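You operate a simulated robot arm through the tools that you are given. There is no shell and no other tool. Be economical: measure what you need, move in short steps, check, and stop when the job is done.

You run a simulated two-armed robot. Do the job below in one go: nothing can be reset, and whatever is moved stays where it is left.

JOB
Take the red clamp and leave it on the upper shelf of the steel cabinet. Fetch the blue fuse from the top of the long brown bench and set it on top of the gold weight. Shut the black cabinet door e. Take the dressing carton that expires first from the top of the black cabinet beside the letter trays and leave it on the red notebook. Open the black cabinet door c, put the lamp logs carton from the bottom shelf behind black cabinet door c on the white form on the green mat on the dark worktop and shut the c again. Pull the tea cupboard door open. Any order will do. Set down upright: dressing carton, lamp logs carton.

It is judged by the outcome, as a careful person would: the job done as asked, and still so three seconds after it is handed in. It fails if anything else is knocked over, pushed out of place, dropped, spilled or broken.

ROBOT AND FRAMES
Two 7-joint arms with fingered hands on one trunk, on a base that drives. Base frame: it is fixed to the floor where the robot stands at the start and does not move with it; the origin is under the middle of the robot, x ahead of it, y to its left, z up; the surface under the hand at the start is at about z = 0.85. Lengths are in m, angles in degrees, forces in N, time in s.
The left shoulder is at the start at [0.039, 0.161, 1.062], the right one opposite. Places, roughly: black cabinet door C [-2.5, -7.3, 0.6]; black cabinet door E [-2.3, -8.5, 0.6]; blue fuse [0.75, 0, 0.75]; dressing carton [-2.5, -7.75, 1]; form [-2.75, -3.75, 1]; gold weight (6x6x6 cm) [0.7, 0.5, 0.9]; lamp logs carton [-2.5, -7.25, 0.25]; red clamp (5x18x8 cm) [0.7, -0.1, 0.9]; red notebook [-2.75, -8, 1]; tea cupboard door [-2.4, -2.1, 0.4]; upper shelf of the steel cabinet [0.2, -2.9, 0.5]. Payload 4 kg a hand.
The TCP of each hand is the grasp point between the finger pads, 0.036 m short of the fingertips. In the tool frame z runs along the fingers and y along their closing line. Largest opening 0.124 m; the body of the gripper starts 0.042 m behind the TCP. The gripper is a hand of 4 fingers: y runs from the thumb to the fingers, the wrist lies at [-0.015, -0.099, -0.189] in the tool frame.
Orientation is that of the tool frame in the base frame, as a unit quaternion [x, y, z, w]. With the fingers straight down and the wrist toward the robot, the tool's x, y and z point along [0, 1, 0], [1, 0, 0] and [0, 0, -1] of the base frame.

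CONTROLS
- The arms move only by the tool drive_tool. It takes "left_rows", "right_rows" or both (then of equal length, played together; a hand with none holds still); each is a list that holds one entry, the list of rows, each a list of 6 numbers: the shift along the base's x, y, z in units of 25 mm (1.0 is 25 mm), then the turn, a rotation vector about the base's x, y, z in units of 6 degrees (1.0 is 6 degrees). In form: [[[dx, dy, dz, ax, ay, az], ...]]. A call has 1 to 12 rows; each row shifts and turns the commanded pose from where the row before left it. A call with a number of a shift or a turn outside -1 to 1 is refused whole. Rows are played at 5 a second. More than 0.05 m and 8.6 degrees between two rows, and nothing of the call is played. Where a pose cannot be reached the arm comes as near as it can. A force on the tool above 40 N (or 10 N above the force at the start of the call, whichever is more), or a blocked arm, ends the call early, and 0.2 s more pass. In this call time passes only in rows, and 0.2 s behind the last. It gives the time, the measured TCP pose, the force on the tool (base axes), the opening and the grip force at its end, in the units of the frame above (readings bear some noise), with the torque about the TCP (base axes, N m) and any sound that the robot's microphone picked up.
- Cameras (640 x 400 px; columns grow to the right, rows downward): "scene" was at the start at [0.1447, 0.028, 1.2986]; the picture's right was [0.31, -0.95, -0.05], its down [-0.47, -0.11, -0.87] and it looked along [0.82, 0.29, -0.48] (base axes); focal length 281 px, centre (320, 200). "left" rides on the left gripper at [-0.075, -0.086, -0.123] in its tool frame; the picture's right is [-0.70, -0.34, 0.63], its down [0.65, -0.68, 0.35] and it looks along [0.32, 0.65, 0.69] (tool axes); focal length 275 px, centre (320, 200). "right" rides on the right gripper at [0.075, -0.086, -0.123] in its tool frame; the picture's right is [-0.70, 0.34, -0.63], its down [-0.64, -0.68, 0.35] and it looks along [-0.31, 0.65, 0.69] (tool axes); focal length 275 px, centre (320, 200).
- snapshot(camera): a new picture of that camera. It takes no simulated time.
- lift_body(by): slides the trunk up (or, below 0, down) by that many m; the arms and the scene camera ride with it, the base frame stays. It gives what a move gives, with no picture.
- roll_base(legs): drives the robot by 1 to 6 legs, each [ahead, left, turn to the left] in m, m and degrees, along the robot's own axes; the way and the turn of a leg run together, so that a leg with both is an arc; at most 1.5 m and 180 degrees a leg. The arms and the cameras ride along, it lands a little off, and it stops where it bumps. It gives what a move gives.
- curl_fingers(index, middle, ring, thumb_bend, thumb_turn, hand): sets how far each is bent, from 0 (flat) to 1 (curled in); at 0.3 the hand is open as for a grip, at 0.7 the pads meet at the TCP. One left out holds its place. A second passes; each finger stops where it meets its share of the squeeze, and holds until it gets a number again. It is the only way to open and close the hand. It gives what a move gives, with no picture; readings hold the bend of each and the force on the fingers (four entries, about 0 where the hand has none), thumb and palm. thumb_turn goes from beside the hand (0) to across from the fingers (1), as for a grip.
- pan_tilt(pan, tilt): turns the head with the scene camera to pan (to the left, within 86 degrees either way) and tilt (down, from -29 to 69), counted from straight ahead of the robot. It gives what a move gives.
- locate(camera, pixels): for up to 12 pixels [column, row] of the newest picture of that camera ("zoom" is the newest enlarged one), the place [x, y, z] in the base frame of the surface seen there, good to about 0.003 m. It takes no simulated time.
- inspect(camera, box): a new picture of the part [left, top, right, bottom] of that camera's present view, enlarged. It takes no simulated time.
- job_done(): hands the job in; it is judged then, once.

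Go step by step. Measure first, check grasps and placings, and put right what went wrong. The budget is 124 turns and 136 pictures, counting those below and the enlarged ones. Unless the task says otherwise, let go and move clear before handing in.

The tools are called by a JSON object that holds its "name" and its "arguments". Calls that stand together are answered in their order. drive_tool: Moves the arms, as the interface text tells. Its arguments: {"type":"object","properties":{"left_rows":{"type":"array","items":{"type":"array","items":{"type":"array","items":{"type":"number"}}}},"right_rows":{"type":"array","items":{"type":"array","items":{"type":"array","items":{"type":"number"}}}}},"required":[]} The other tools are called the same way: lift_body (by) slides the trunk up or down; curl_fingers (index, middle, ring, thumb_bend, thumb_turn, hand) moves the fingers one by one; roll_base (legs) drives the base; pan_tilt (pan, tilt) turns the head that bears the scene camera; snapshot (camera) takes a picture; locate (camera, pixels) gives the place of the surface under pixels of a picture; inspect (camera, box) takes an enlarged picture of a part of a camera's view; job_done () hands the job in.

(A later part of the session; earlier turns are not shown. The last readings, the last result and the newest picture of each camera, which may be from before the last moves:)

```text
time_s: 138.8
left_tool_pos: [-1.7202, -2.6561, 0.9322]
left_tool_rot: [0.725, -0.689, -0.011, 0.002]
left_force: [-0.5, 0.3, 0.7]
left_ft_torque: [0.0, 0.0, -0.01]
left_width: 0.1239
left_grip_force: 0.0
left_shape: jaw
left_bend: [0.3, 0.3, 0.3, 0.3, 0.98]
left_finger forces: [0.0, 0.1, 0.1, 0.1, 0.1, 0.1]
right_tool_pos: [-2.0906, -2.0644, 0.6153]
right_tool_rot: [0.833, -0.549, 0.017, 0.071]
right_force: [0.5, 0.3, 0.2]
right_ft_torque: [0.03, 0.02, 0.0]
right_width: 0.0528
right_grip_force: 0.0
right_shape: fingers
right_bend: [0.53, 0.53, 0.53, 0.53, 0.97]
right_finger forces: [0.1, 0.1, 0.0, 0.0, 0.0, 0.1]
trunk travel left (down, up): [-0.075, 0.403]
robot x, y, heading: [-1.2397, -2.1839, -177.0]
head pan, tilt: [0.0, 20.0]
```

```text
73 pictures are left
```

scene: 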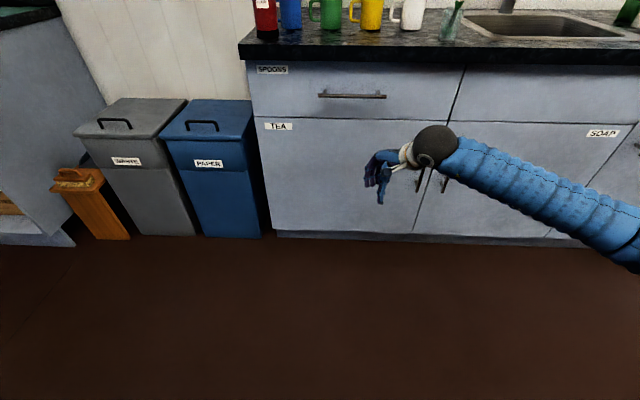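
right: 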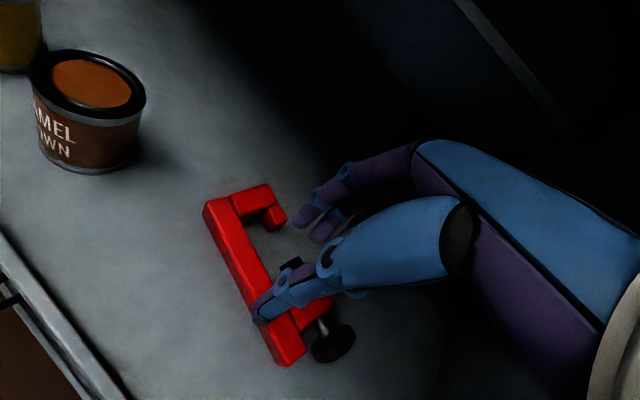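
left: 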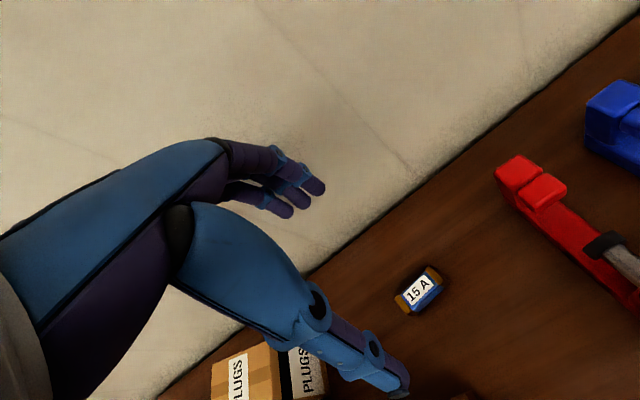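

TEA door: vertical handle near (420,180), hinge on its left side. Measure it.

{"name": "inspect", "arguments": {"camera": "scene", "box": [380, 100, 500, 250]}}

{"name": "locate", "arguments": {"camera": "scene", "pixels": [[418, 185], [422, 172], [445, 183], [400, 220], [258, 150], [275, 228], [350, 150], [350, 97], [412, 228], [320, 60]]}}

```text
2.67 times, centred on (440, 175) of scene
```

zoom: 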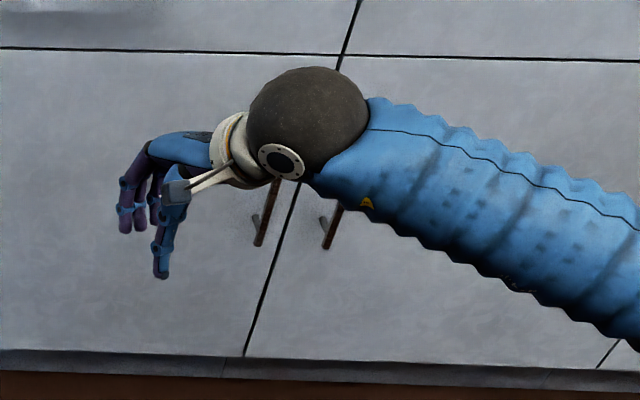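

```text
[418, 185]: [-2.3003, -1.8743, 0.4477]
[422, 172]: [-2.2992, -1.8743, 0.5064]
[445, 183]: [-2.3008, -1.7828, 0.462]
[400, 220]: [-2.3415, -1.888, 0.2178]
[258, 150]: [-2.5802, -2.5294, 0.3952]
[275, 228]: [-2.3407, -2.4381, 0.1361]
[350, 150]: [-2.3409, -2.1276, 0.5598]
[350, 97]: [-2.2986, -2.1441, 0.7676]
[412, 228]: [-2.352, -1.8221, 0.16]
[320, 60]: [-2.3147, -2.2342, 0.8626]
```

Door face x −2.341, handle bar at x −2.30, y −1.874, z≈0.43–0.57, hinge at y −2.45. I'll back off a little and reorient the right hand: fingers forward-down, closing line horizontal.

{"name": "roll_base", "arguments": {"legs": [[-0.15, 0, -3]]}}

{"name": "drive_tool", "arguments": {"right_rows": [[[0, 0, 0, 0.65, 0, 0], [0, 0, 0, 0.65, 0, 0], [0, 0, 0, 0, 0, -1], [0, 0, 0, 0, 0, -1], [0, 0, 0, 0, 0, -1], [0, 0, 0, 0, 0, -1], [0, 0, 0, 0, 0, -1], [0, 0, 0, 0, 0, -1], [0, 0, 0, 0, 0, -1], [0, 0, 0, 0, 0, -1], [0, 0, 0, 0, 0, -1], [0, 0, 0, 0, 0, -1]]]}}

{"name": "drive_tool", "arguments": {"right_rows": [[[0, 0, 0, 0, 0, -1], [0, 0, 0, 0, 0, -1], [0, 0, 0, 0, 0, -1], [0, 0, 0, 0, 0, -1], [0, 0, 0, 0, 0, -1], [0, 0, 0, 0, 0, -1], [0, 0, 0, 0, 0, -1], [0, 0, 0, 0, 0, -1], [0, 0, 0, 0, 0, -0.4], [0, 0, 0, 0, 0, 0]]]}}

{"name": "drive_tool", "arguments": {"right_rows": [[[0, 0, 0, 0, 1, 0], [0, 0, 0, 0, 1, 0], [0, 0, 0, 0, 1, 0], [0, 0, 0, 0, 1, 0], [0, 0, 0, 0, 1, 0], [0, 0, 0, 0, 1, 0], [0, 0, 0, 0, 1, 0], [0, 0, 0, 0, 1, 0], [0, 0, 0, 0, 0.7, 0]]]}}

{"name": "snapshot", "arguments": {"camera": "scene"}}

```text
time_s: 140.1
left_tool_pos: [-1.5937, -2.6268, 0.9335]
left_tool_rot: [-0.707, 0.708, 0.012, -0.002]
left_force: [-0.1, 0.4, 0.9]
left_ft_torque: [0.03, 0.01, 0.0]
left_width: 0.124
left_grip_force: 0.0
left_shape: jaw
left_bend: [0.3, 0.3, 0.3, 0.3, 0.98]
left_finger forces: [0.0, 0.0, 0.0, 0.0, 0.0, 0.1]
right_tool_pos: [-1.9329, -2.0167, 0.616]
right_tool_rot: [0.818, -0.57, 0.016, 0.073]
right_force: [0.4, 0.4, -0.6]
right_ft_torque: [0.01, -0.01, 0.02]
right_width: 0.0528
right_grip_force: 0.0
right_shape: fingers
right_bend: [0.53, 0.53, 0.53, 0.53, 0.97]
right_finger forces: [0.0, 0.0, 0.1, 0.0, 0.0, 0.1]
trunk travel left (down, up): [-0.075, 0.403]
robot x, y, heading: [-1.0877, -2.1798, 179.9]
head pan, tilt: [0.0, 20.0]
```

```text
time_s: 142.7
left_tool_pos: [-1.5963, -2.6276, 0.9308]
left_tool_rot: [-0.707, 0.708, 0.011, 0.0]
left_force: [0.5, -0.2, 0.4]
left_ft_torque: [0.0, -0.01, -0.01]
left_width: 0.1238
left_grip_force: 0.0
left_shape: jaw
left_bend: [0.3, 0.3, 0.3, 0.3, 0.98]
left_finger forces: [0.1, 0.0, 0.0, 0.0, 0.0, 0.0]
right_tool_pos: [-1.9333, -2.0167, 0.6145]
right_tool_rot: [-0.425, 0.905, 0.028, -0.003]
right_force: [-1.0, -0.6, -0.7]
right_ft_torque: [0.0, 0.03, -0.01]
right_width: 0.0528
right_grip_force: 0.1
right_shape: fingers
right_bend: [0.53, 0.53, 0.53, 0.53, 0.97]
right_finger forces: [0.0, 0.0, 0.1, 0.0, 0.1, 0.0]
trunk travel left (down, up): [-0.075, 0.403]
robot x, y, heading: [-1.0891, -2.1803, 179.7]
head pan, tilt: [0.0, 20.0]
```

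```text
time_s: 144.9
left_tool_pos: [-1.5943, -2.6271, 0.9321]
left_tool_rot: [-0.706, 0.708, 0.011, -0.001]
left_force: [0.0, -0.6, -0.2]
left_ft_torque: [0.01, 0.01, 0.01]
left_width: 0.1238
left_grip_force: 0.1
left_shape: jaw
left_bend: [0.3, 0.3, 0.3, 0.3, 0.98]
left_finger forces: [0.0, 0.0, 0.0, 0.1, 0.0, 0.0]
right_tool_pos: [-1.9337, -2.0143, 0.6143]
right_tool_rot: [0.0, 1.0, 0.027, 0.01]
right_force: [-0.6, 0.0, 1.1]
right_ft_torque: [-0.03, 0.0, 0.02]
right_width: 0.0531
right_grip_force: 0.1
right_shape: fingers
right_bend: [0.53, 0.53, 0.53, 0.53, 0.97]
right_finger forces: [0.0, 0.0, 0.1, 0.1, 0.0, 0.0]
trunk travel left (down, up): [-0.075, 0.403]
robot x, y, heading: [-1.0907, -2.1788, 179.7]
head pan, tilt: [0.0, 20.0]
```

```text
time_s: 146.9
left_tool_pos: [-1.5941, -2.6274, 0.9327]
left_tool_rot: [-0.707, 0.707, 0.012, -0.001]
left_force: [-0.4, -0.8, 1.0]
left_ft_torque: [0.02, 0.02, 0.02]
left_width: 0.1238
left_grip_force: 0.1
left_shape: jaw
left_bend: [0.3, 0.3, 0.3, 0.3, 0.98]
left_finger forces: [0.0, 0.1, 0.1, 0.0, 0.0, 0.0]
right_tool_pos: [-1.9342, -2.0165, 0.6144]
right_tool_rot: [0.012, 0.902, 0.024, -0.431]
right_force: [-0.5, 0.4, -0.9]
right_ft_torque: [-0.02, 0.01, -0.02]
right_width: 0.0529
right_grip_force: 0.0
right_shape: fingers
right_bend: [0.53, 0.53, 0.53, 0.53, 0.97]
right_finger forces: [0.0, 0.1, 0.0, 0.0, 0.0, 0.0]
trunk travel left (down, up): [-0.075, 0.403]
robot x, y, heading: [-1.086, -2.1784, 180.1]
head pan, tilt: [0.0, 20.0]
```

```text
71 pictures are left
```

scene: 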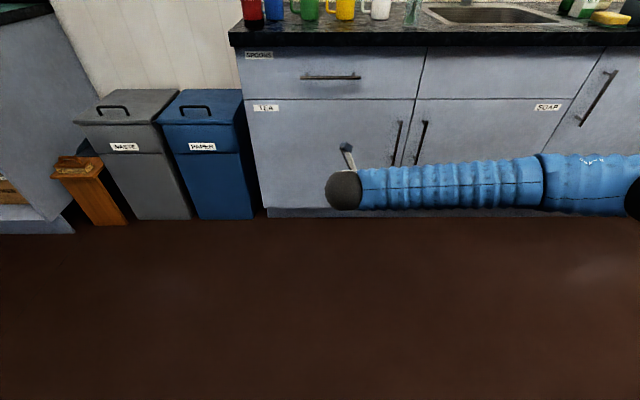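

Orientation is right (fingers 39° below horizontal). Measure the whole handle and line the hand up in front of it.

{"name": "locate", "arguments": {"camera": "scene", "pixels": [[399, 124], [396, 145], [393, 164], [424, 124], [418, 162], [417, 98], [410, 140]]}}

{"name": "curl_fingers", "arguments": {"hand": "right", "index": 0.42, "middle": 0.42, "ring": 0.42, "thumb_bend": 0.42}}

{"name": "drive_tool", "arguments": {"right_rows": [[[0, 0.95, -0.75, 0, 0, 0], [0, 0.95, -0.75, 0, 0, 0], [0, 0.95, -0.75, 0, 0, 0], [0, 0.95, -0.75, 0, 0, 0], [0, 0.95, -0.75, 0, 0, 0], [0, 0.95, -0.75, 0, 0, 0]]]}}

{"name": "roll_base", "arguments": {"legs": [[0.26, 0, 0]]}}

{"name": "snapshot", "arguments": {"camera": "right"}}

{"name": "snapshot", "arguments": {"camera": "scene"}}

```text
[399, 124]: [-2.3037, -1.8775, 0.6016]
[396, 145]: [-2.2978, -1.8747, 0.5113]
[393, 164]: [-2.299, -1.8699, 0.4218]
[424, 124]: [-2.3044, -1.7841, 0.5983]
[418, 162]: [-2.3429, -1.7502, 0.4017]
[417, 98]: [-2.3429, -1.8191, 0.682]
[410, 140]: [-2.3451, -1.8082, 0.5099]
```

```text
time_s: 147.9
left_tool_pos: [-1.5939, -2.6276, 0.9321]
left_tool_rot: [0.707, -0.707, -0.011, 0.001]
left_force: [0.2, -0.2, -0.9]
left_ft_torque: [0.01, 0.0, -0.02]
left_width: 0.1239
left_grip_force: 0.1
left_shape: jaw
left_bend: [0.3, 0.3, 0.3, 0.3, 0.98]
left_finger forces: [0.0, 0.0, 0.1, 0.1, 0.0, 0.0]
right_tool_pos: [-1.9347, -2.0164, 0.6155]
right_tool_rot: [0.012, 0.902, 0.025, -0.432]
right_force: [-0.3, 0.0, 0.1]
right_ft_torque: [-0.03, -0.05, 0.03]
right_width: 0.0864
right_grip_force: 0.2
right_shape: fingers
right_bend: [0.42, 0.42, 0.42, 0.42, 0.97]
right_finger forces: [0.0, 0.0, 0.0, 0.1, 0.1, 0.1]
trunk travel left (down, up): [-0.075, 0.403]
robot x, y, heading: [-1.0888, -2.1773, 179.9]
head pan, tilt: [0.0, 20.0]
```

```text
time_s: 149.3
left_tool_pos: [-1.5951, -2.6272, 0.9308]
left_tool_rot: [-0.707, 0.708, 0.011, -0.001]
left_force: [-0.1, 0.6, 0.1]
left_ft_torque: [0.0, -0.01, -0.01]
left_width: 0.124
left_grip_force: 0.1
left_shape: jaw
left_bend: [0.3, 0.3, 0.3, 0.3, 0.98]
left_finger forces: [0.1, 0.0, 0.0, 0.0, 0.0, 0.0]
right_tool_pos: [-1.935, -1.8747, 0.5007]
right_tool_rot: [0.011, 0.902, 0.023, -0.431]
right_force: [0.1, -0.3, 0.6]
right_ft_torque: [0.0, 0.06, -0.01]
right_width: 0.087
right_grip_force: 0.0
right_shape: fingers
right_bend: [0.42, 0.42, 0.42, 0.42, 0.97]
right_finger forces: [0.0, 0.0, 0.0, 0.0, 0.1, 0.0]
trunk travel left (down, up): [-0.075, 0.403]
robot x, y, heading: [-1.0909, -2.1802, 179.9]
head pan, tilt: [0.0, 20.0]
```

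```text
time_s: 151.2
left_tool_pos: [-1.8559, -2.6267, 0.9309]
left_tool_rot: [-0.707, 0.708, 0.011, -0.001]
left_force: [0.1, 0.2, -0.7]
left_ft_torque: [0.03, -0.01, 0.04]
left_width: 0.1241
left_grip_force: 0.2
left_shape: jaw
left_bend: [0.3, 0.3, 0.3, 0.3, 0.98]
left_finger forces: [0.0, 0.0, 0.0, 0.0, 0.0, 0.1]
right_tool_pos: [-2.1946, -1.8723, 0.5004]
right_tool_rot: [0.012, 0.902, 0.024, -0.431]
right_force: [-0.5, -0.1, 0.1]
right_ft_torque: [0.0, 0.03, 0.0]
right_width: 0.0867
right_grip_force: 0.2
right_shape: fingers
right_bend: [0.42, 0.42, 0.42, 0.42, 0.97]
right_finger forces: [0.0, 0.1, 0.0, 0.0, 0.0, 0.1]
trunk travel left (down, up): [-0.075, 0.403]
robot x, y, heading: [-1.3477, -2.1796, 179.8]
head pan, tilt: [0.0, 20.0]
```

```text
70 pictures are left
```

right: 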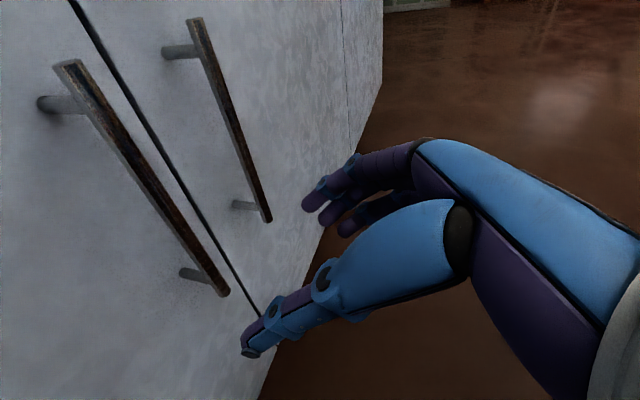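

```text
69 pictures are left
```

scene: 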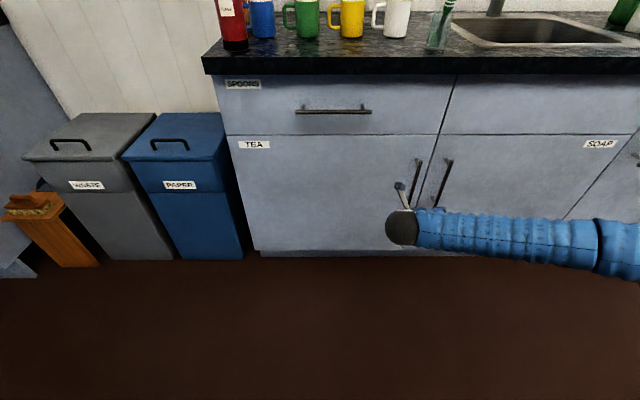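

Hand is aligned by the numbers (TCP y −1.872 vs handle −1.874). Advance 0.10 m so the bar comes between the fingers.

{"name": "drive_tool", "arguments": {"right_rows": [[[-1, 0, 0.3, 0, 0, 0], [-1, 0, 0.3, 0, 0, 0], [-1, 0, 0, 0, 0, 0], [-0.6, 0, 0, 0, 0, 0], [-0.5, 0, 0, 0, 0, 0]]]}}

{"name": "snapshot", "arguments": {"camera": "right"}}

```text
time_s: 152.4
left_tool_pos: [-1.8554, -2.6266, 0.9321]
left_tool_rot: [-0.706, 0.708, 0.011, -0.001]
left_force: [-0.7, 0.8, -0.4]
left_ft_torque: [0.04, -0.01, -0.01]
left_width: 0.1237
left_grip_force: 0.0
left_shape: jaw
left_bend: [0.3, 0.3, 0.3, 0.3, 0.98]
left_finger forces: [0.0, 0.0, 0.0, 0.0, 0.0, 0.0]
right_tool_pos: [-2.2984, -1.8732, 0.5175]
right_tool_rot: [0.011, 0.902, 0.023, -0.431]
right_force: [0.7, -0.5, 0.5]
right_ft_torque: [0.01, 0.02, -0.02]
right_width: 0.0867
right_grip_force: 0.0
right_shape: fingers
right_bend: [0.42, 0.42, 0.42, 0.42, 0.97]
right_finger forces: [0.1, 0.0, 0.0, 0.1, 0.0, 0.1]
trunk travel left (down, up): [-0.075, 0.403]
robot x, y, heading: [-1.3489, -2.1807, 179.7]
head pan, tilt: [0.0, 20.0]
```

```text
68 pictures are left
```

right: 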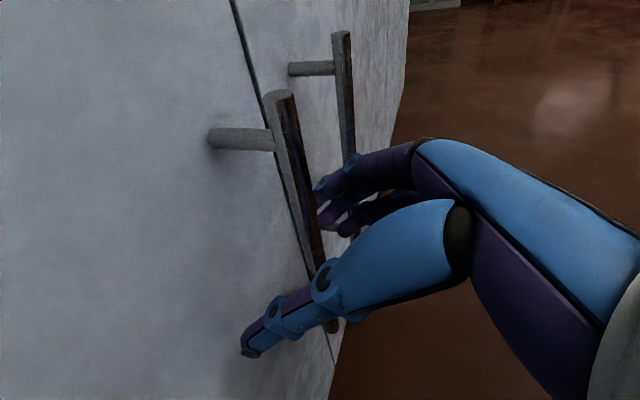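

The bar is between thumb and fingers. Close.

{"name": "curl_fingers", "arguments": {"hand": "right", "index": 0.85, "middle": 0.85, "ring": 0.85, "thumb_bend": 0.85}}

{"name": "drive_tool", "arguments": {"right_rows": [[[0.6, 0, 0, 0, 0, 0], [0.8, 0, 0, 0, 0, 0], [0.8, -0.05, 0, 0, 0, 0], [0.8, -0.1, 0, 0, 0, 0], [0.8, -0.15, 0, 0, 0, 0]]]}}

{"name": "snapshot", "arguments": {"camera": "scene"}}

```text
time_s: 153.4
left_tool_pos: [-1.8555, -2.6272, 0.9321]
left_tool_rot: [-0.706, 0.708, 0.012, -0.001]
left_force: [0.1, -0.7, -0.4]
left_ft_torque: [0.02, 0.04, 0.01]
left_width: 0.1238
left_grip_force: 0.1
left_shape: jaw
left_bend: [0.3, 0.3, 0.3, 0.3, 0.98]
left_finger forces: [0.0, 0.0, 0.0, 0.0, 0.1, 0.0]
right_tool_pos: [-2.2989, -1.8733, 0.516]
right_tool_rot: [0.01, 0.902, 0.024, -0.431]
right_force: [-0.6, -12.4, -4.6]
right_ft_torque: [0.58, 0.22, 0.17]
right_width: 0.0041
right_grip_force: 22.5
right_shape: fingers
right_bend: [0.75, 0.71, 0.72, 0.62, 0.97]
right_finger forces: [0.0, 10.5, 7.8, 0.1, 26.4, 0.0]
trunk travel left (down, up): [-0.075, 0.403]
robot x, y, heading: [-1.3517, -2.1831, 179.9]
head pan, tilt: [0.0, 20.0]
```

```text
time_s: 154.6
left_tool_pos: [-1.8572, -2.6291, 0.9304]
left_tool_rot: [-0.707, 0.707, 0.011, 0.0]
left_force: [0.6, -0.7, -0.1]
left_ft_torque: [0.0, 0.0, 0.02]
left_width: 0.124
left_grip_force: 0.0
left_shape: jaw
left_bend: [0.3, 0.3, 0.3, 0.3, 0.98]
left_finger forces: [0.1, 0.0, 0.0, 0.0, 0.1, 0.0]
right_tool_pos: [-2.2037, -1.8838, 0.5159]
right_tool_rot: [0.011, 0.902, 0.022, -0.432]
right_force: [-8.2, -35.3, -7.4]
right_ft_torque: [0.55, 0.16, 0.2]
right_width: 0.0076
right_grip_force: 34.9
right_shape: fingers
right_bend: [0.75, 0.72, 0.72, 0.6, 0.97]
right_finger forces: [9.9, 8.9, 5.7, 0.0, 45.0, 0.0]
trunk travel left (down, up): [-0.075, 0.403]
robot x, y, heading: [-1.3554, -2.1803, 180.0]
head pan, tilt: [0.0, 20.0]
```

```text
67 pictures are left
```

scene: 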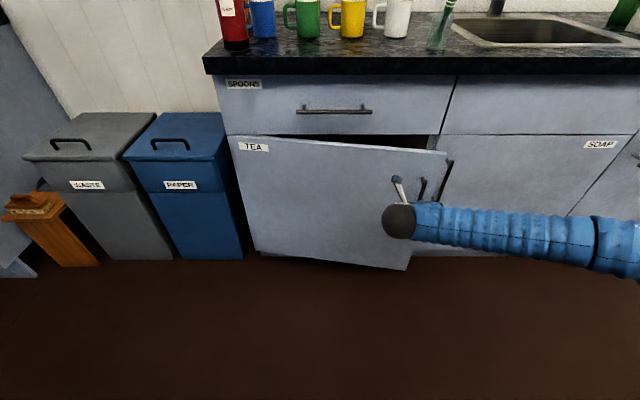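

Door is ~10° open. Continue along the handle's arc (hinge at (−2.34, −2.45), radius 0.577), turning the hand with it.

{"name": "drive_tool", "arguments": {"right_rows": [[[0.7, -0.4, 0, 0, 0, -0.4], [0.81, -0.33, 0, 0, 0, -0.4], [0.81, -0.33, 0, 0, 0, -0.4], [0.9, -0.4, 0, 0, 0, -0.4], [0.9, -0.42, 0, 0, 0, -0.4], [0.9, -0.45, 0, 0, 0, -0.4], [0.9, -0.45, 0, 0, 0, -0.4]]]}}

{"name": "snapshot", "arguments": {"camera": "scene"}}

```text
time_s: 156.2
left_tool_pos: [-1.8549, -2.6264, 0.9317]
left_tool_rot: [-0.707, 0.708, 0.011, -0.001]
left_force: [-0.8, 0.2, 0.0]
left_ft_torque: [-0.02, 0.01, 0.0]
left_width: 0.1238
left_grip_force: 0.0
left_shape: jaw
left_bend: [0.3, 0.3, 0.3, 0.3, 0.98]
left_finger forces: [0.0, 0.0, 0.0, 0.0, 0.0, 0.1]
right_tool_pos: [-2.0542, -1.9491, 0.5157]
right_tool_rot: [0.143, 0.89, 0.087, -0.424]
right_force: [4.7, 8.0, 1.1]
right_ft_torque: [0.83, -0.37, -0.08]
right_width: 0.0043
right_grip_force: 21.2
right_shape: fingers
right_bend: [0.76, 0.71, 0.73, 0.62, 0.97]
right_finger forces: [0.0, 9.5, 16.7, 0.1, 15.6, 0.1]
trunk travel left (down, up): [-0.075, 0.403]
robot x, y, heading: [-1.3467, -2.1806, 179.8]
head pan, tilt: [0.0, 20.0]
```

```text
66 pictures are left
```

scene: 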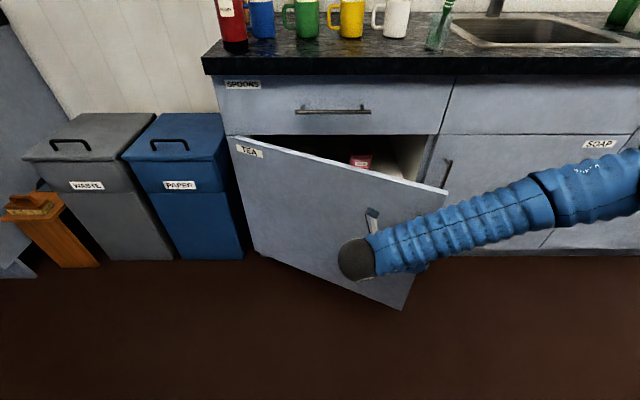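

Works well; ~26° open. Continue the arc using the base so the arm keeps its reach.

{"name": "roll_base", "arguments": {"legs": [[-0.083, 0.058, 0], [-0.071, 0.071, 0]]}}

{"name": "snapshot", "arguments": {"camera": "scene"}}

```text
time_s: 158.1
left_tool_pos: [-1.7019, -2.7578, 0.9313]
left_tool_rot: [0.707, -0.707, -0.012, 0.001]
left_force: [-0.6, 0.4, -0.1]
left_ft_torque: [0.02, -0.04, 0.04]
left_width: 0.124
left_grip_force: 0.0
left_shape: jaw
left_bend: [0.3, 0.3, 0.3, 0.3, 0.98]
left_finger forces: [0.0, 0.0, 0.0, 0.0, 0.0, 0.1]
right_tool_pos: [-1.9003, -2.0796, 0.5162]
right_tool_rot: [0.142, 0.891, 0.087, -0.423]
right_force: [20.3, 16.6, 0.1]
right_ft_torque: [0.78, -0.77, -0.26]
right_width: 0.0028
right_grip_force: 18.2
right_shape: fingers
right_bend: [0.76, 0.72, 0.73, 0.64, 0.96]
right_finger forces: [0.0, 7.8, 23.9, 0.0, 4.9, 0.0]
trunk travel left (down, up): [-0.075, 0.403]
robot x, y, heading: [-1.1931, -2.3078, 179.9]
head pan, tilt: [0.0, 20.0]
```

```text
65 pictures are left
```

scene: 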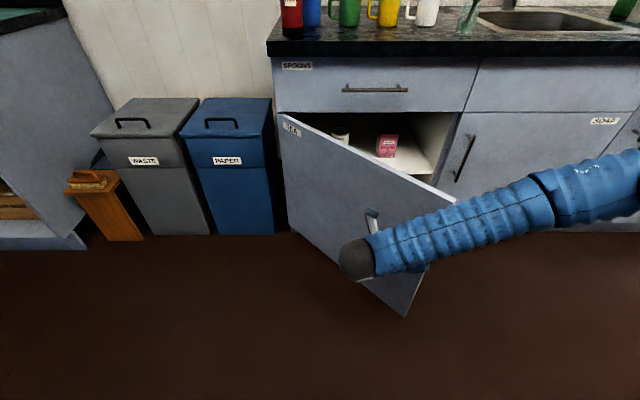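

~46° open. Turn the hand a bit with the door, then continue along the arc.

{"name": "drive_tool", "arguments": {"right_rows": [[[0, 0, 0, 0, 0, -0.8], [0, 0, 0, 0, 0, -0.8], [0, 0, 0, 0, 0, -0.8], [0, 0, 0, 0, 0, -0.8]]]}}

{"name": "roll_base", "arguments": {"legs": [[-0.058, 0.082, 0], [-0.042, 0.091, 0]]}}

{"name": "snapshot", "arguments": {"camera": "scene"}}

```text
time_s: 159.1
left_tool_pos: [-1.7013, -2.7565, 0.9311]
left_tool_rot: [-0.706, 0.708, 0.012, -0.001]
left_force: [0.1, 0.3, -0.5]
left_ft_torque: [0.03, -0.01, 0.0]
left_width: 0.1237
left_grip_force: 0.0
left_shape: jaw
left_bend: [0.3, 0.3, 0.3, 0.3, 0.98]
left_finger forces: [0.0, 0.0, 0.0, 0.0, 0.0, 0.0]
right_tool_pos: [-1.8996, -2.08, 0.5145]
right_tool_rot: [0.29, 0.854, 0.157, -0.402]
right_force: [4.3, 4.0, 1.5]
right_ft_torque: [0.6, -0.4, 0.02]
right_width: 0.0032
right_grip_force: 22.3
right_shape: fingers
right_bend: [0.76, 0.72, 0.73, 0.64, 0.97]
right_finger forces: [0.1, 13.6, 17.3, 0.0, 13.0, 0.1]
trunk travel left (down, up): [-0.075, 0.403]
robot x, y, heading: [-1.1951, -2.3059, 180.1]
head pan, tilt: [0.0, 20.0]
```

```text
time_s: 161.0
left_tool_pos: [-1.6009, -2.934, 0.9306]
left_tool_rot: [0.707, -0.707, -0.012, 0.001]
left_force: [-0.1, -0.1, 0.1]
left_ft_torque: [0.04, 0.0, -0.02]
left_width: 0.1239
left_grip_force: 0.0
left_shape: jaw
left_bend: [0.3, 0.3, 0.3, 0.3, 0.98]
left_finger forces: [0.0, 0.0, 0.1, 0.0, 0.0, 0.0]
right_tool_pos: [-1.802, -2.2578, 0.5173]
right_tool_rot: [0.288, 0.854, 0.155, -0.404]
right_force: [2.6, 1.9, -2.3]
right_ft_torque: [0.4, -0.11, 0.0]
right_width: 0.0025
right_grip_force: 7.1
right_shape: fingers
right_bend: [0.76, 0.74, 0.72, 0.64, 0.96]
right_finger forces: [0.0, 0.0, 7.6, 0.0, 5.7, 0.1]
trunk travel left (down, up): [-0.075, 0.403]
robot x, y, heading: [-1.0949, -2.4859, -180.0]
head pan, tilt: [0.0, 20.0]
```

```text
64 pictures are left
```

scene: 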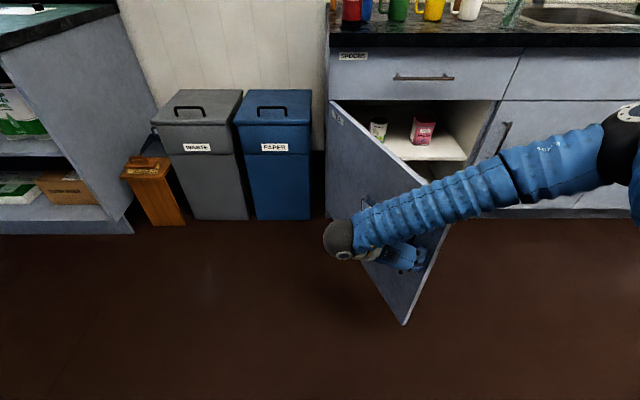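

~66° open. One more step to ~76°, then release and back the hand off away from the door.

{"name": "roll_base", "arguments": {"legs": [[-0.026, 0.09, 0]]}}

{"name": "curl_fingers", "arguments": {"hand": "right", "index": 0.3, "middle": 0.3, "ring": 0.3, "thumb_bend": 0.3}}

{"name": "snapshot", "arguments": {"camera": "right"}}

{"name": "snapshot", "arguments": {"camera": "scene"}}

```text
time_s: 162.1
left_tool_pos: [-1.5751, -3.026, 0.9307]
left_tool_rot: [0.708, -0.706, -0.011, 0.0]
left_force: [-0.5, -0.1, 0.2]
left_ft_torque: [0.02, 0.01, -0.02]
left_width: 0.124
left_grip_force: 0.0
left_shape: jaw
left_bend: [0.3, 0.3, 0.3, 0.3, 0.98]
left_finger forces: [0.0, 0.0, 0.1, 0.0, 0.1, 0.1]
right_tool_pos: [-1.7775, -2.3492, 0.5147]
right_tool_rot: [0.288, 0.854, 0.155, -0.405]
right_force: [-18.3, -3.1, 0.6]
right_ft_torque: [0.51, -0.17, -0.17]
right_width: 0.0037
right_grip_force: 14.3
right_shape: fingers
right_bend: [0.76, 0.74, 0.72, 0.63, 0.96]
right_finger forces: [0.1, 0.0, 9.1, 0.0, 19.4, 0.0]
trunk travel left (down, up): [-0.075, 0.403]
robot x, y, heading: [-1.0671, -2.5742, -180.0]
head pan, tilt: [0.0, 20.0]
```

```text
time_s: 163.1
left_tool_pos: [-1.5752, -3.0248, 0.9329]
left_tool_rot: [0.708, -0.706, -0.011, 0.001]
left_force: [0.1, -0.8, 0.9]
left_ft_torque: [-0.03, -0.02, -0.03]
left_width: 0.124
left_grip_force: 0.0
left_shape: jaw
left_bend: [0.3, 0.3, 0.3, 0.3, 0.98]
left_finger forces: [0.0, 0.0, 0.0, 0.0, 0.0, 0.0]
right_tool_pos: [-1.776, -2.3494, 0.5174]
right_tool_rot: [0.288, 0.854, 0.154, -0.405]
right_force: [-0.4, 0.0, -0.5]
right_ft_torque: [0.0, 0.01, 0.01]
right_width: 0.1229
right_grip_force: 0.1
right_shape: fingers
right_bend: [0.3, 0.3, 0.3, 0.3, 0.97]
right_finger forces: [0.0, 0.0, 0.0, 0.1, 0.1, 0.0]
trunk travel left (down, up): [-0.075, 0.403]
robot x, y, heading: [-1.0713, -2.5741, -180.0]
head pan, tilt: [0.0, 20.0]
```

```text
63 pictures are left
```

right: 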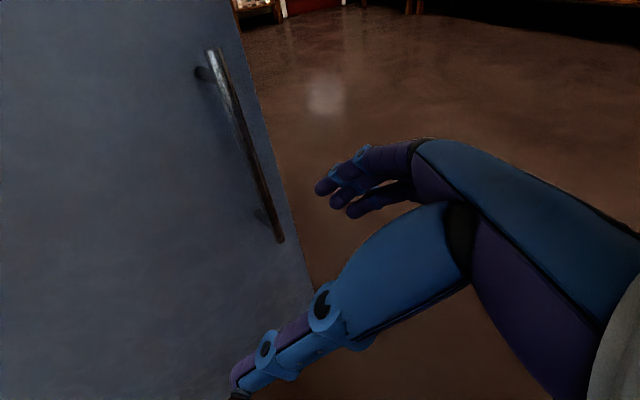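

```text
62 pictures are left
```

scene: 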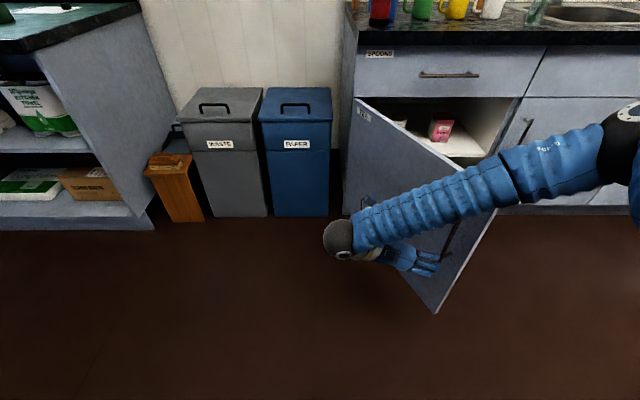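

{"name": "locate", "arguments": {"camera": "scene", "pixels": [[360, 100], [492, 208], [433, 308], [440, 258], [480, 230]]}}

```text
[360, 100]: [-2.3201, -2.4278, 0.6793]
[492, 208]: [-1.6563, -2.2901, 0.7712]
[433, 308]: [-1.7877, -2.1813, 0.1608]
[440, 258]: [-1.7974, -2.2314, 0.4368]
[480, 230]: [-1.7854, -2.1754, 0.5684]
```

The door stands ~64° open. Retreat along the finger direction and drive down the aisle toward the black cabinets, looking as I go.

{"name": "roll_base", "arguments": {"legs": [[-0.15, 0.11, 0], [0, 1.3, 0]]}}

{"name": "pan_tilt", "arguments": {"pan": 60, "tilt": 10}}

{"name": "snapshot", "arguments": {"camera": "scene"}}

```text
time_s: 170.8
left_tool_pos: [-1.4156, -4.4524, 0.9315]
left_tool_rot: [0.711, -0.703, -0.012, 0.001]
left_force: [-0.4, 0.0, -0.7]
left_ft_torque: [-0.01, 0.0, -0.02]
left_width: 0.1239
left_grip_force: 0.1
left_shape: jaw
left_bend: [0.3, 0.3, 0.3, 0.3, 0.98]
left_finger forces: [0.1, 0.0, 0.0, 0.1, 0.0, 0.0]
right_tool_pos: [-1.6224, -3.7789, 0.5168]
right_tool_rot: [0.285, 0.855, 0.152, -0.405]
right_force: [0.4, -0.6, 0.3]
right_ft_torque: [-0.01, -0.02, 0.0]
right_width: 0.1231
right_grip_force: 0.0
right_shape: fingers
right_bend: [0.3, 0.3, 0.3, 0.3, 0.97]
right_finger forces: [0.0, 0.1, 0.1, 0.0, 0.0, 0.0]
trunk travel left (down, up): [-0.075, 0.403]
robot x, y, heading: [-0.9122, -3.9991, -179.2]
head pan, tilt: [0.0, 20.0]
```

```text
time_s: 172.2
left_tool_pos: [-1.4156, -4.4522, 0.9322]
left_tool_rot: [0.711, -0.703, -0.01, 0.002]
left_force: [-0.9, 0.1, 0.3]
left_ft_torque: [0.01, 0.0, -0.01]
left_width: 0.1242
left_grip_force: 0.0
left_shape: jaw
left_bend: [0.3, 0.3, 0.3, 0.3, 0.98]
left_finger forces: [0.0, 0.0, 0.1, 0.1, 0.1, 0.0]
right_tool_pos: [-1.6233, -3.7783, 0.5166]
right_tool_rot: [0.285, 0.855, 0.152, -0.406]
right_force: [-0.1, -0.4, -1.1]
right_ft_torque: [0.0, 0.02, 0.02]
right_width: 0.1231
right_grip_force: 0.1
right_shape: fingers
right_bend: [0.3, 0.3, 0.3, 0.3, 0.97]
right_finger forces: [0.1, 0.0, 0.0, 0.0, 0.1, 0.0]
trunk travel left (down, up): [-0.075, 0.403]
robot x, y, heading: [-0.9149, -3.9971, -179.7]
head pan, tilt: [60.0, 10.0]
```

```text
61 pictures are left
```

scene: 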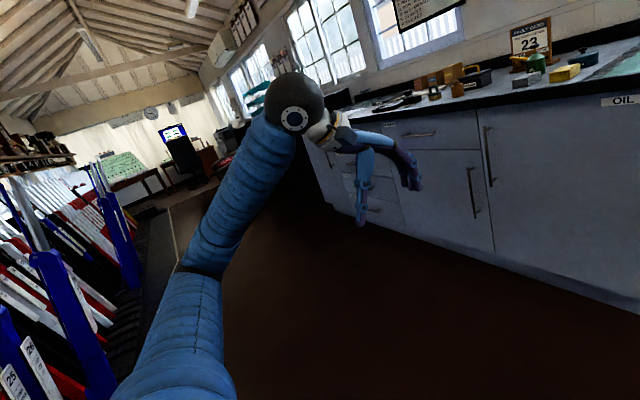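

{"name": "locate", "arguments": {"camera": "scene", "pixels": [[45, 260], [100, 380], [180, 200], [145, 300], [480, 170], [330, 180], [210, 180], [270, 190], [120, 230], [440, 230]]}}

```text
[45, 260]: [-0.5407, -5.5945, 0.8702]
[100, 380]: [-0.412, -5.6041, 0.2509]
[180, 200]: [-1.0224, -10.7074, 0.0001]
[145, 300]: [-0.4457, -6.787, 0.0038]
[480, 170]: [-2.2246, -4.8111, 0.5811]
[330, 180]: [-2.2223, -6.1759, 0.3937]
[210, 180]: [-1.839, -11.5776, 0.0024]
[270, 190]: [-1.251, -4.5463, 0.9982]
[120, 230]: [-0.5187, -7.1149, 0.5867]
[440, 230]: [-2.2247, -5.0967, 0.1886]
```

Levers reach x≈−0.54 and counter handles x≈−2.2, so I'll keep to x≈−1.15 and drive to y≈−7.1.

{"name": "roll_base", "arguments": {"legs": [[0.22, 1.1, 0], [0, 1.1, 0], [0, 0.9, 0]]}}

{"name": "pan_tilt", "arguments": {"pan": 30, "tilt": 15}}

{"name": "snapshot", "arguments": {"camera": "scene"}}

```text
time_s: 187.5
left_tool_pos: [-1.6165, -7.5559, 0.9303]
left_tool_rot: [0.708, -0.706, -0.012, 0.0]
left_force: [0.0, 0.4, -0.3]
left_ft_torque: [0.02, -0.01, 0.01]
left_width: 0.1239
left_grip_force: 0.0
left_shape: jaw
left_bend: [0.3, 0.3, 0.3, 0.3, 0.98]
left_finger forces: [0.0, 0.0, 0.0, 0.0, 0.0, 0.0]
right_tool_pos: [-1.821, -6.8827, 0.5182]
right_tool_rot: [0.288, 0.854, 0.153, -0.405]
right_force: [0.0, 0.8, 0.1]
right_ft_torque: [-0.01, -0.02, -0.03]
right_width: 0.1231
right_grip_force: 0.0
right_shape: fingers
right_bend: [0.3, 0.3, 0.3, 0.3, 0.97]
right_finger forces: [0.0, 0.0, 0.0, 0.0, 0.1, 0.1]
trunk travel left (down, up): [-0.075, 0.403]
robot x, y, heading: [-1.11, -7.1049, -179.6]
head pan, tilt: [60.0, 10.0]
```

```text
time_s: 188.4
left_tool_pos: [-1.6159, -7.556, 0.9324]
left_tool_rot: [0.708, -0.706, -0.011, 0.001]
left_force: [0.1, -0.1, -1.1]
left_ft_torque: [0.0, 0.02, 0.01]
left_width: 0.1238
left_grip_force: 0.1
left_shape: jaw
left_bend: [0.3, 0.3, 0.3, 0.3, 0.98]
left_finger forces: [0.1, 0.1, 0.1, 0.1, 0.1, 0.1]
right_tool_pos: [-1.8217, -6.8829, 0.5158]
right_tool_rot: [0.286, 0.855, 0.154, -0.405]
right_force: [-0.1, -0.6, -0.5]
right_ft_torque: [0.01, 0.01, 0.01]
right_width: 0.1231
right_grip_force: 0.0
right_shape: fingers
right_bend: [0.3, 0.3, 0.3, 0.3, 0.97]
right_finger forces: [0.0, 0.1, 0.0, 0.0, 0.0, 0.0]
trunk travel left (down, up): [-0.075, 0.403]
robot x, y, heading: [-1.1123, -7.1034, -179.8]
head pan, tilt: [30.0, 15.0]
```

```text
60 pictures are left
```

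scene: 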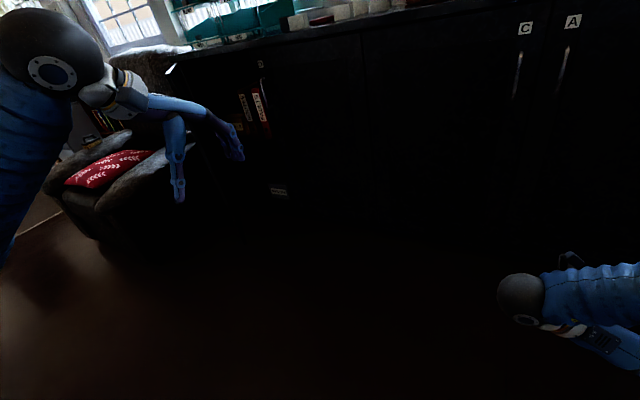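

Dark cabinet: doors A, C and E (label at (260,63)); an armchair stands left. Raise the trunk for a better view of the top and doors.

{"name": "lift_body", "arguments": {"by": 0.35}}

{"name": "pan_tilt", "arguments": {"pan": 25, "tilt": 22}}

{"name": "snapshot", "arguments": {"camera": "scene"}}

{"name": "inspect", "arguments": {"camera": "scene", "box": [160, 60, 480, 260]}}

```text
time_s: 191.8
left_tool_pos: [-1.6163, -7.5562, 1.2813]
left_tool_rot: [0.709, -0.705, -0.012, 0.001]
left_force: [0.1, -0.8, 0.2]
left_ft_torque: [0.03, 0.0, -0.02]
left_width: 0.1239
left_grip_force: 0.1
left_shape: jaw
left_bend: [0.3, 0.3, 0.3, 0.3, 0.98]
left_finger forces: [0.0, 0.0, 0.0, 0.0, 0.0, 0.0]
right_tool_pos: [-1.8218, -6.8826, 0.8676]
right_tool_rot: [0.286, 0.855, 0.155, -0.404]
right_force: [0.0, 0.4, 0.2]
right_ft_torque: [-0.04, 0.0, -0.01]
right_width: 0.1231
right_grip_force: 0.1
right_shape: fingers
right_bend: [0.3, 0.3, 0.3, 0.3, 0.97]
right_finger forces: [0.0, 0.0, 0.0, 0.0, 0.0, 0.0]
trunk travel left (down, up): [-0.425, 0.053]
robot x, y, heading: [-1.1159, -7.1083, -179.9]
head pan, tilt: [30.0, 15.0]
```

```text
time_s: 192.5
left_tool_pos: [-1.6157, -7.5572, 1.2824]
left_tool_rot: [0.709, -0.705, -0.012, 0.002]
left_force: [-0.3, -0.1, -0.1]
left_ft_torque: [0.02, -0.02, 0.03]
left_width: 0.1239
left_grip_force: 0.1
left_shape: jaw
left_bend: [0.3, 0.3, 0.3, 0.3, 0.98]
left_finger forces: [0.0, 0.0, 0.0, 0.0, 0.0, 0.0]
right_tool_pos: [-1.8208, -6.8834, 0.8669]
right_tool_rot: [0.286, 0.855, 0.153, -0.405]
right_force: [0.5, -0.3, -1.0]
right_ft_torque: [0.0, 0.01, -0.01]
right_width: 0.123
right_grip_force: 0.1
right_shape: fingers
right_bend: [0.3, 0.3, 0.3, 0.3, 0.97]
right_finger forces: [0.0, 0.1, 0.0, 0.0, 0.0, 0.0]
trunk travel left (down, up): [-0.425, 0.053]
robot x, y, heading: [-1.1144, -7.1067, -179.7]
head pan, tilt: [25.0, 22.0]
```

```text
59 pictures are left
```

scene: 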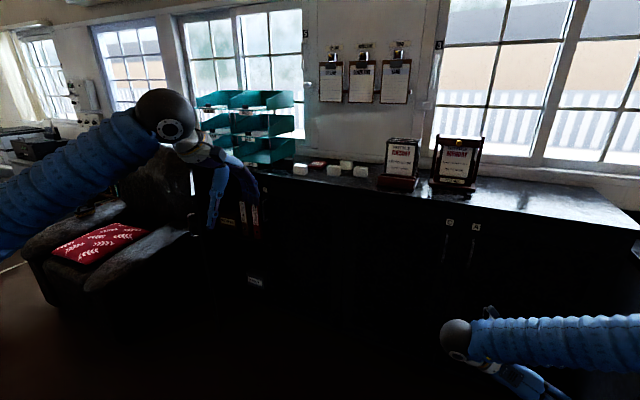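

```text
2.00 times, centred on (320, 160) of scene
```

zoom: 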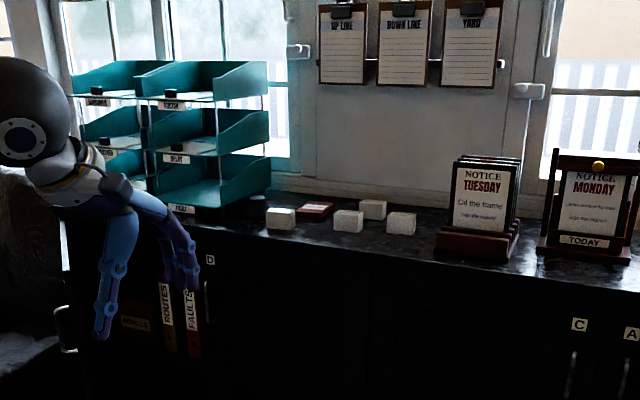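

Four white cartons, the red notebook, and the letter trays are visible; door E seems swung open toward the armchair, showing binders. Locate these and zoom on the cartons.

{"name": "locate", "arguments": {"camera": "scene", "pixels": [[300, 170], [333, 171], [347, 165], [360, 170], [317, 165], [448, 240], [475, 225], [447, 224], [264, 189], [195, 235], [193, 222], [245, 215]]}}

{"name": "inspect", "arguments": {"camera": "scene", "box": [280, 150, 380, 190]}}

{"name": "inspect", "arguments": {"camera": "scene", "box": [170, 170, 290, 290]}}

```text
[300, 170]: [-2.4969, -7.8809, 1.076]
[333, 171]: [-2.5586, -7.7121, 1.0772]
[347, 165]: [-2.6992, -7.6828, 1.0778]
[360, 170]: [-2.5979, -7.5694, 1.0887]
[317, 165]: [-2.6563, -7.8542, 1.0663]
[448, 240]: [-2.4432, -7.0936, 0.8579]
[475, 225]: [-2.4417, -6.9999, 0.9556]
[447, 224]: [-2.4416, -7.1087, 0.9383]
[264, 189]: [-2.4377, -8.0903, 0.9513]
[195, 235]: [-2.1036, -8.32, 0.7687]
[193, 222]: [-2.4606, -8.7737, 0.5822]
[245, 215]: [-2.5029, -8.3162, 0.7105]
```

```text
6.40 times, centred on (330, 170) of scene
```

zoom: 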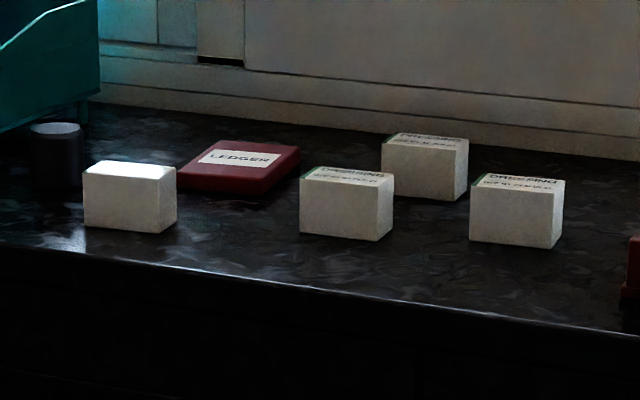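

```text
3.33 times, centred on (230, 230) of scene
```

zoom: 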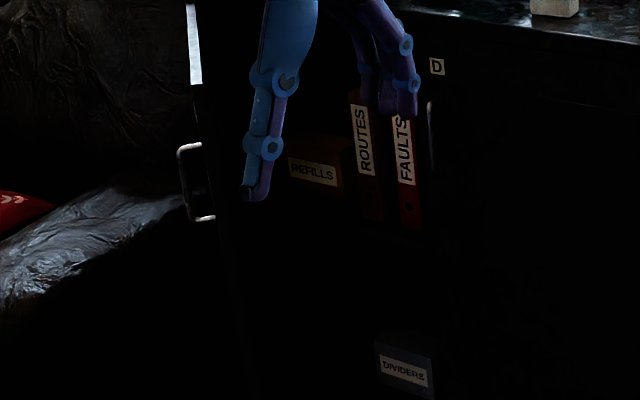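

E's free edge with handle is at about (−2.10, −8.32), hinge near (−2.44, −8.6): roughly 50° open. Check where the armchair is before going there.

{"name": "locate", "arguments": {"camera": "scene", "pixels": [[40, 260], [80, 290], [150, 240], [120, 190], [185, 230], [150, 300], [198, 200], [196, 260], [215, 275], [60, 200]]}}

{"name": "drive_tool", "arguments": {"right_rows": [[[0, -0.6, 0, 0, 0, 1], [0, -0.6, 0, 0, 0, 1], [0, -0.6, 0, 0, 0, 1], [0, -0.6, 0, 0, 0, 1], [0, -0.6, 0, 0, 0, 1], [0, -0.6, 0, 0, 0, 1]]]}}

{"name": "curl_fingers", "arguments": {"hand": "right", "index": 0.7, "middle": 0.7, "ring": 0.7, "thumb_bend": 0.7}}

```text
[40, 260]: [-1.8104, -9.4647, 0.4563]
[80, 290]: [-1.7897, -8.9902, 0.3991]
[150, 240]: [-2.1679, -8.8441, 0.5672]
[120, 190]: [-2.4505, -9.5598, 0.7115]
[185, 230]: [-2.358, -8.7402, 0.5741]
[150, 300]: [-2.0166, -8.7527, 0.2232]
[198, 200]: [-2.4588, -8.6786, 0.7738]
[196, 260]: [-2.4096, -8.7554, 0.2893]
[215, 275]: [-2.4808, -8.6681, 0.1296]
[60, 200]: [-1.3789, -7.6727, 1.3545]
```

```text
time_s: 193.9
left_tool_pos: [-1.6165, -7.5571, 1.2816]
left_tool_rot: [0.709, -0.705, -0.012, 0.0]
left_force: [-0.2, 0.0, 0.3]
left_ft_torque: [0.04, -0.01, 0.01]
left_width: 0.124
left_grip_force: 0.0
left_shape: jaw
left_bend: [0.3, 0.3, 0.3, 0.3, 0.98]
left_finger forces: [0.1, 0.1, 0.0, 0.0, 0.0, 0.0]
right_tool_pos: [-1.8206, -6.9724, 0.8656]
right_tool_rot: [0.008, 0.901, 0.021, -0.433]
right_force: [0.4, -0.3, -0.1]
right_ft_torque: [0.01, 0.0, -0.02]
right_width: 0.1227
right_grip_force: 0.0
right_shape: fingers
right_bend: [0.3, 0.3, 0.3, 0.3, 0.97]
right_finger forces: [0.0, 0.0, 0.0, 0.1, 0.1, 0.0]
trunk travel left (down, up): [-0.425, 0.053]
robot x, y, heading: [-1.1139, -7.1038, -179.5]
head pan, tilt: [25.0, 22.0]
```

```text
time_s: 194.9
left_tool_pos: [-1.6159, -7.5568, 1.2821]
left_tool_rot: [0.709, -0.705, -0.012, 0.001]
left_force: [0.8, -0.1, 0.2]
left_ft_torque: [0.02, 0.02, 0.02]
left_width: 0.124
left_grip_force: 0.1
left_shape: jaw
left_bend: [0.3, 0.3, 0.3, 0.3, 0.98]
left_finger forces: [0.0, 0.0, 0.0, 0.0, 0.0, 0.0]
right_tool_pos: [-1.8219, -6.9724, 0.8659]
right_tool_rot: [0.008, 0.901, 0.021, -0.432]
right_force: [-0.2, 0.7, 0.5]
right_ft_torque: [0.05, 0.01, 0.02]
right_width: 0.0011
right_grip_force: 0.1
right_shape: fingers
right_bend: [0.7, 0.7, 0.7, 0.7, 0.97]
right_finger forces: [0.1, 0.1, 0.0, 0.1, 0.1, 0.0]
trunk travel left (down, up): [-0.425, 0.053]
robot x, y, heading: [-1.1126, -7.1045, -179.8]
head pan, tilt: [25.0, 22.0]
```

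Armchair lies at y < −8.75, x < −1.79. Go to y≈−8.38, lower the trunk, and look before pushing.

{"name": "roll_base", "arguments": {"legs": [[0, 1.27, 0]]}}

{"name": "lift_body", "arguments": {"by": -0.25}}

{"name": "pan_tilt", "arguments": {"pan": 0, "tilt": 25}}

{"name": "snapshot", "arguments": {"camera": "scene"}}

{"name": "inspect", "arguments": {"camera": "scene", "box": [220, 60, 460, 210]}}

```text
time_s: 201.3
left_tool_pos: [-1.599, -8.8371, 1.2826]
left_tool_rot: [0.713, -0.701, -0.012, 0.001]
left_force: [0.1, 0.3, -0.4]
left_ft_torque: [0.02, -0.01, 0.03]
left_width: 0.1239
left_grip_force: 0.0
left_shape: jaw
left_bend: [0.3, 0.3, 0.3, 0.3, 0.98]
left_finger forces: [0.0, 0.0, 0.0, 0.1, 0.1, 0.1]
right_tool_pos: [-1.8098, -8.2554, 0.8669]
right_tool_rot: [0.003, 0.901, 0.019, -0.433]
right_force: [0.6, 0.5, 0.2]
right_ft_torque: [0.01, -0.01, 0.0]
right_width: 0.0015
right_grip_force: 0.0
right_shape: fingers
right_bend: [0.7, 0.7, 0.7, 0.7, 0.97]
right_finger forces: [0.0, 0.1, 0.1, 0.0, 0.0, 0.0]
trunk travel left (down, up): [-0.425, 0.053]
robot x, y, heading: [-1.1017, -8.3818, -179.2]
head pan, tilt: [25.0, 22.0]
```

```text
time_s: 203.9
left_tool_pos: [-1.5971, -8.8374, 1.0329]
left_tool_rot: [0.713, -0.701, -0.011, 0.002]
left_force: [0.2, 1.1, -0.7]
left_ft_torque: [0.01, 0.0, -0.01]
left_width: 0.1236
left_grip_force: 0.0
left_shape: jaw
left_bend: [0.3, 0.3, 0.3, 0.3, 0.98]
left_finger forces: [0.0, 0.0, 0.0, 0.0, 0.0, 0.0]
right_tool_pos: [-1.8099, -8.2557, 0.6166]
right_tool_rot: [0.004, 0.902, 0.019, -0.432]
right_force: [0.5, -0.6, -0.1]
right_ft_torque: [-0.02, -0.02, -0.01]
right_width: 0.0012
right_grip_force: 0.0
right_shape: fingers
right_bend: [0.7, 0.7, 0.7, 0.7, 0.97]
right_finger forces: [0.0, 0.1, 0.1, 0.0, 0.0, 0.0]
trunk travel left (down, up): [-0.175, 0.303]
robot x, y, heading: [-1.1034, -8.3781, -179.1]
head pan, tilt: [25.0, 22.0]
```

```text
time_s: 204.8
left_tool_pos: [-1.5994, -8.8373, 1.0322]
left_tool_rot: [0.713, -0.701, -0.012, 0.0]
left_force: [-0.8, -0.5, 0.9]
left_ft_torque: [0.01, 0.0, 0.0]
left_width: 0.1239
left_grip_force: 0.1
left_shape: jaw
left_bend: [0.3, 0.3, 0.3, 0.3, 0.98]
left_finger forces: [0.1, 0.1, 0.1, 0.0, 0.0, 0.0]
right_tool_pos: [-1.8104, -8.2552, 0.6166]
right_tool_rot: [0.004, 0.902, 0.018, -0.432]
right_force: [0.1, 0.6, -0.4]
right_ft_torque: [0.0, 0.02, -0.02]
right_width: 0.0013
right_grip_force: 0.0
right_shape: fingers
right_bend: [0.7, 0.7, 0.7, 0.7, 0.97]
right_finger forces: [0.1, 0.0, 0.0, 0.0, 0.0, 0.0]
trunk travel left (down, up): [-0.175, 0.303]
robot x, y, heading: [-1.1021, -8.3832, -179.0]
head pan, tilt: [0.0, 25.0]
```

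```text
55 pictures are left
```

scene: 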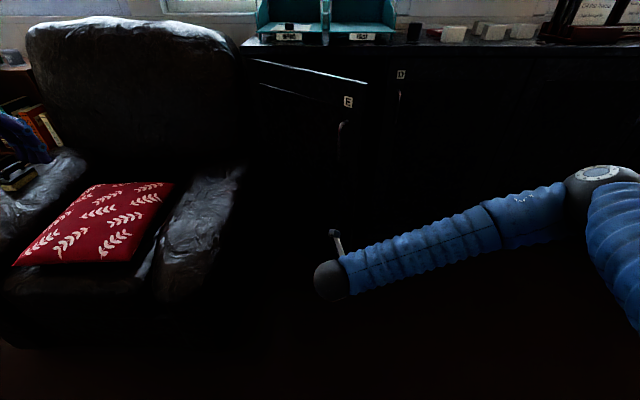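

```text
2.67 times, centred on (340, 135) of scene
```

zoom: 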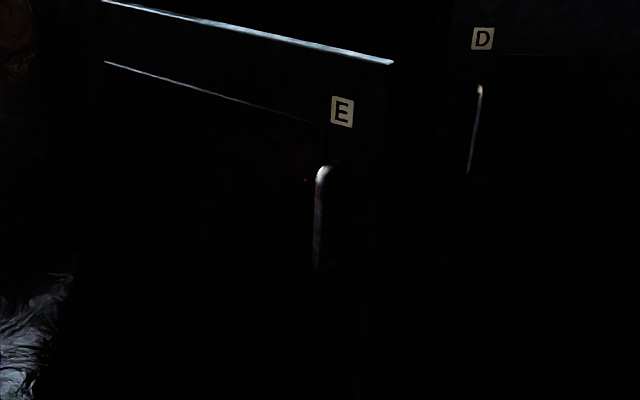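

Door E faces me with label at (348,101). Locate its free edge and hinge for the push.

{"name": "locate", "arguments": {"camera": "scene", "pixels": [[348, 101], [365, 83], [262, 60], [342, 130], [400, 75], [340, 160], [310, 75]]}}

{"name": "drive_tool", "arguments": {"right_rows": [[[-1, 0, 0, 0, 0, 0], [-1, 0, 0, 0, 0, 0], [-1, 0, 0, 0, 0, 0], [-1, 0, 0, 0, 0, 0], [-1, 0, 0, 0, 0, 0], [-1, 0, 0, 0, 0, 0], [-1, 0, 0, 0, 0, 0]]]}}

```text
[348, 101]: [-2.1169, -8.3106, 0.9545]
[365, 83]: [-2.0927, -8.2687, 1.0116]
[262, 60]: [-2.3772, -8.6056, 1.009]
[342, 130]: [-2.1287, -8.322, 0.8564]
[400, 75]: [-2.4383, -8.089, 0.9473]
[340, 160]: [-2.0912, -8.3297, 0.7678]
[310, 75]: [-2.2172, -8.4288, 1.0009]
```

```text
time_s: 206.4
left_tool_pos: [-1.601, -8.8389, 1.0314]
left_tool_rot: [0.713, -0.701, -0.012, 0.001]
left_force: [0.7, -1.0, 0.0]
left_ft_torque: [-0.03, 0.0, -0.01]
left_width: 0.1238
left_grip_force: 0.1
left_shape: jaw
left_bend: [0.3, 0.3, 0.3, 0.3, 0.98]
left_finger forces: [0.1, 0.1, 0.0, 0.0, 0.0, 0.1]
right_tool_pos: [-1.9848, -8.2561, 0.6175]
right_tool_rot: [0.003, 0.902, 0.019, -0.432]
right_force: [0.2, -0.7, -0.1]
right_ft_torque: [0.01, 0.01, 0.02]
right_width: 0.0011
right_grip_force: 0.0
right_shape: fingers
right_bend: [0.7, 0.7, 0.7, 0.7, 0.97]
right_finger forces: [0.1, 0.0, 0.0, 0.0, 0.0, 0.1]
trunk travel left (down, up): [-0.175, 0.303]
robot x, y, heading: [-1.1037, -8.3823, -179.3]
head pan, tilt: [0.0, 25.0]
```

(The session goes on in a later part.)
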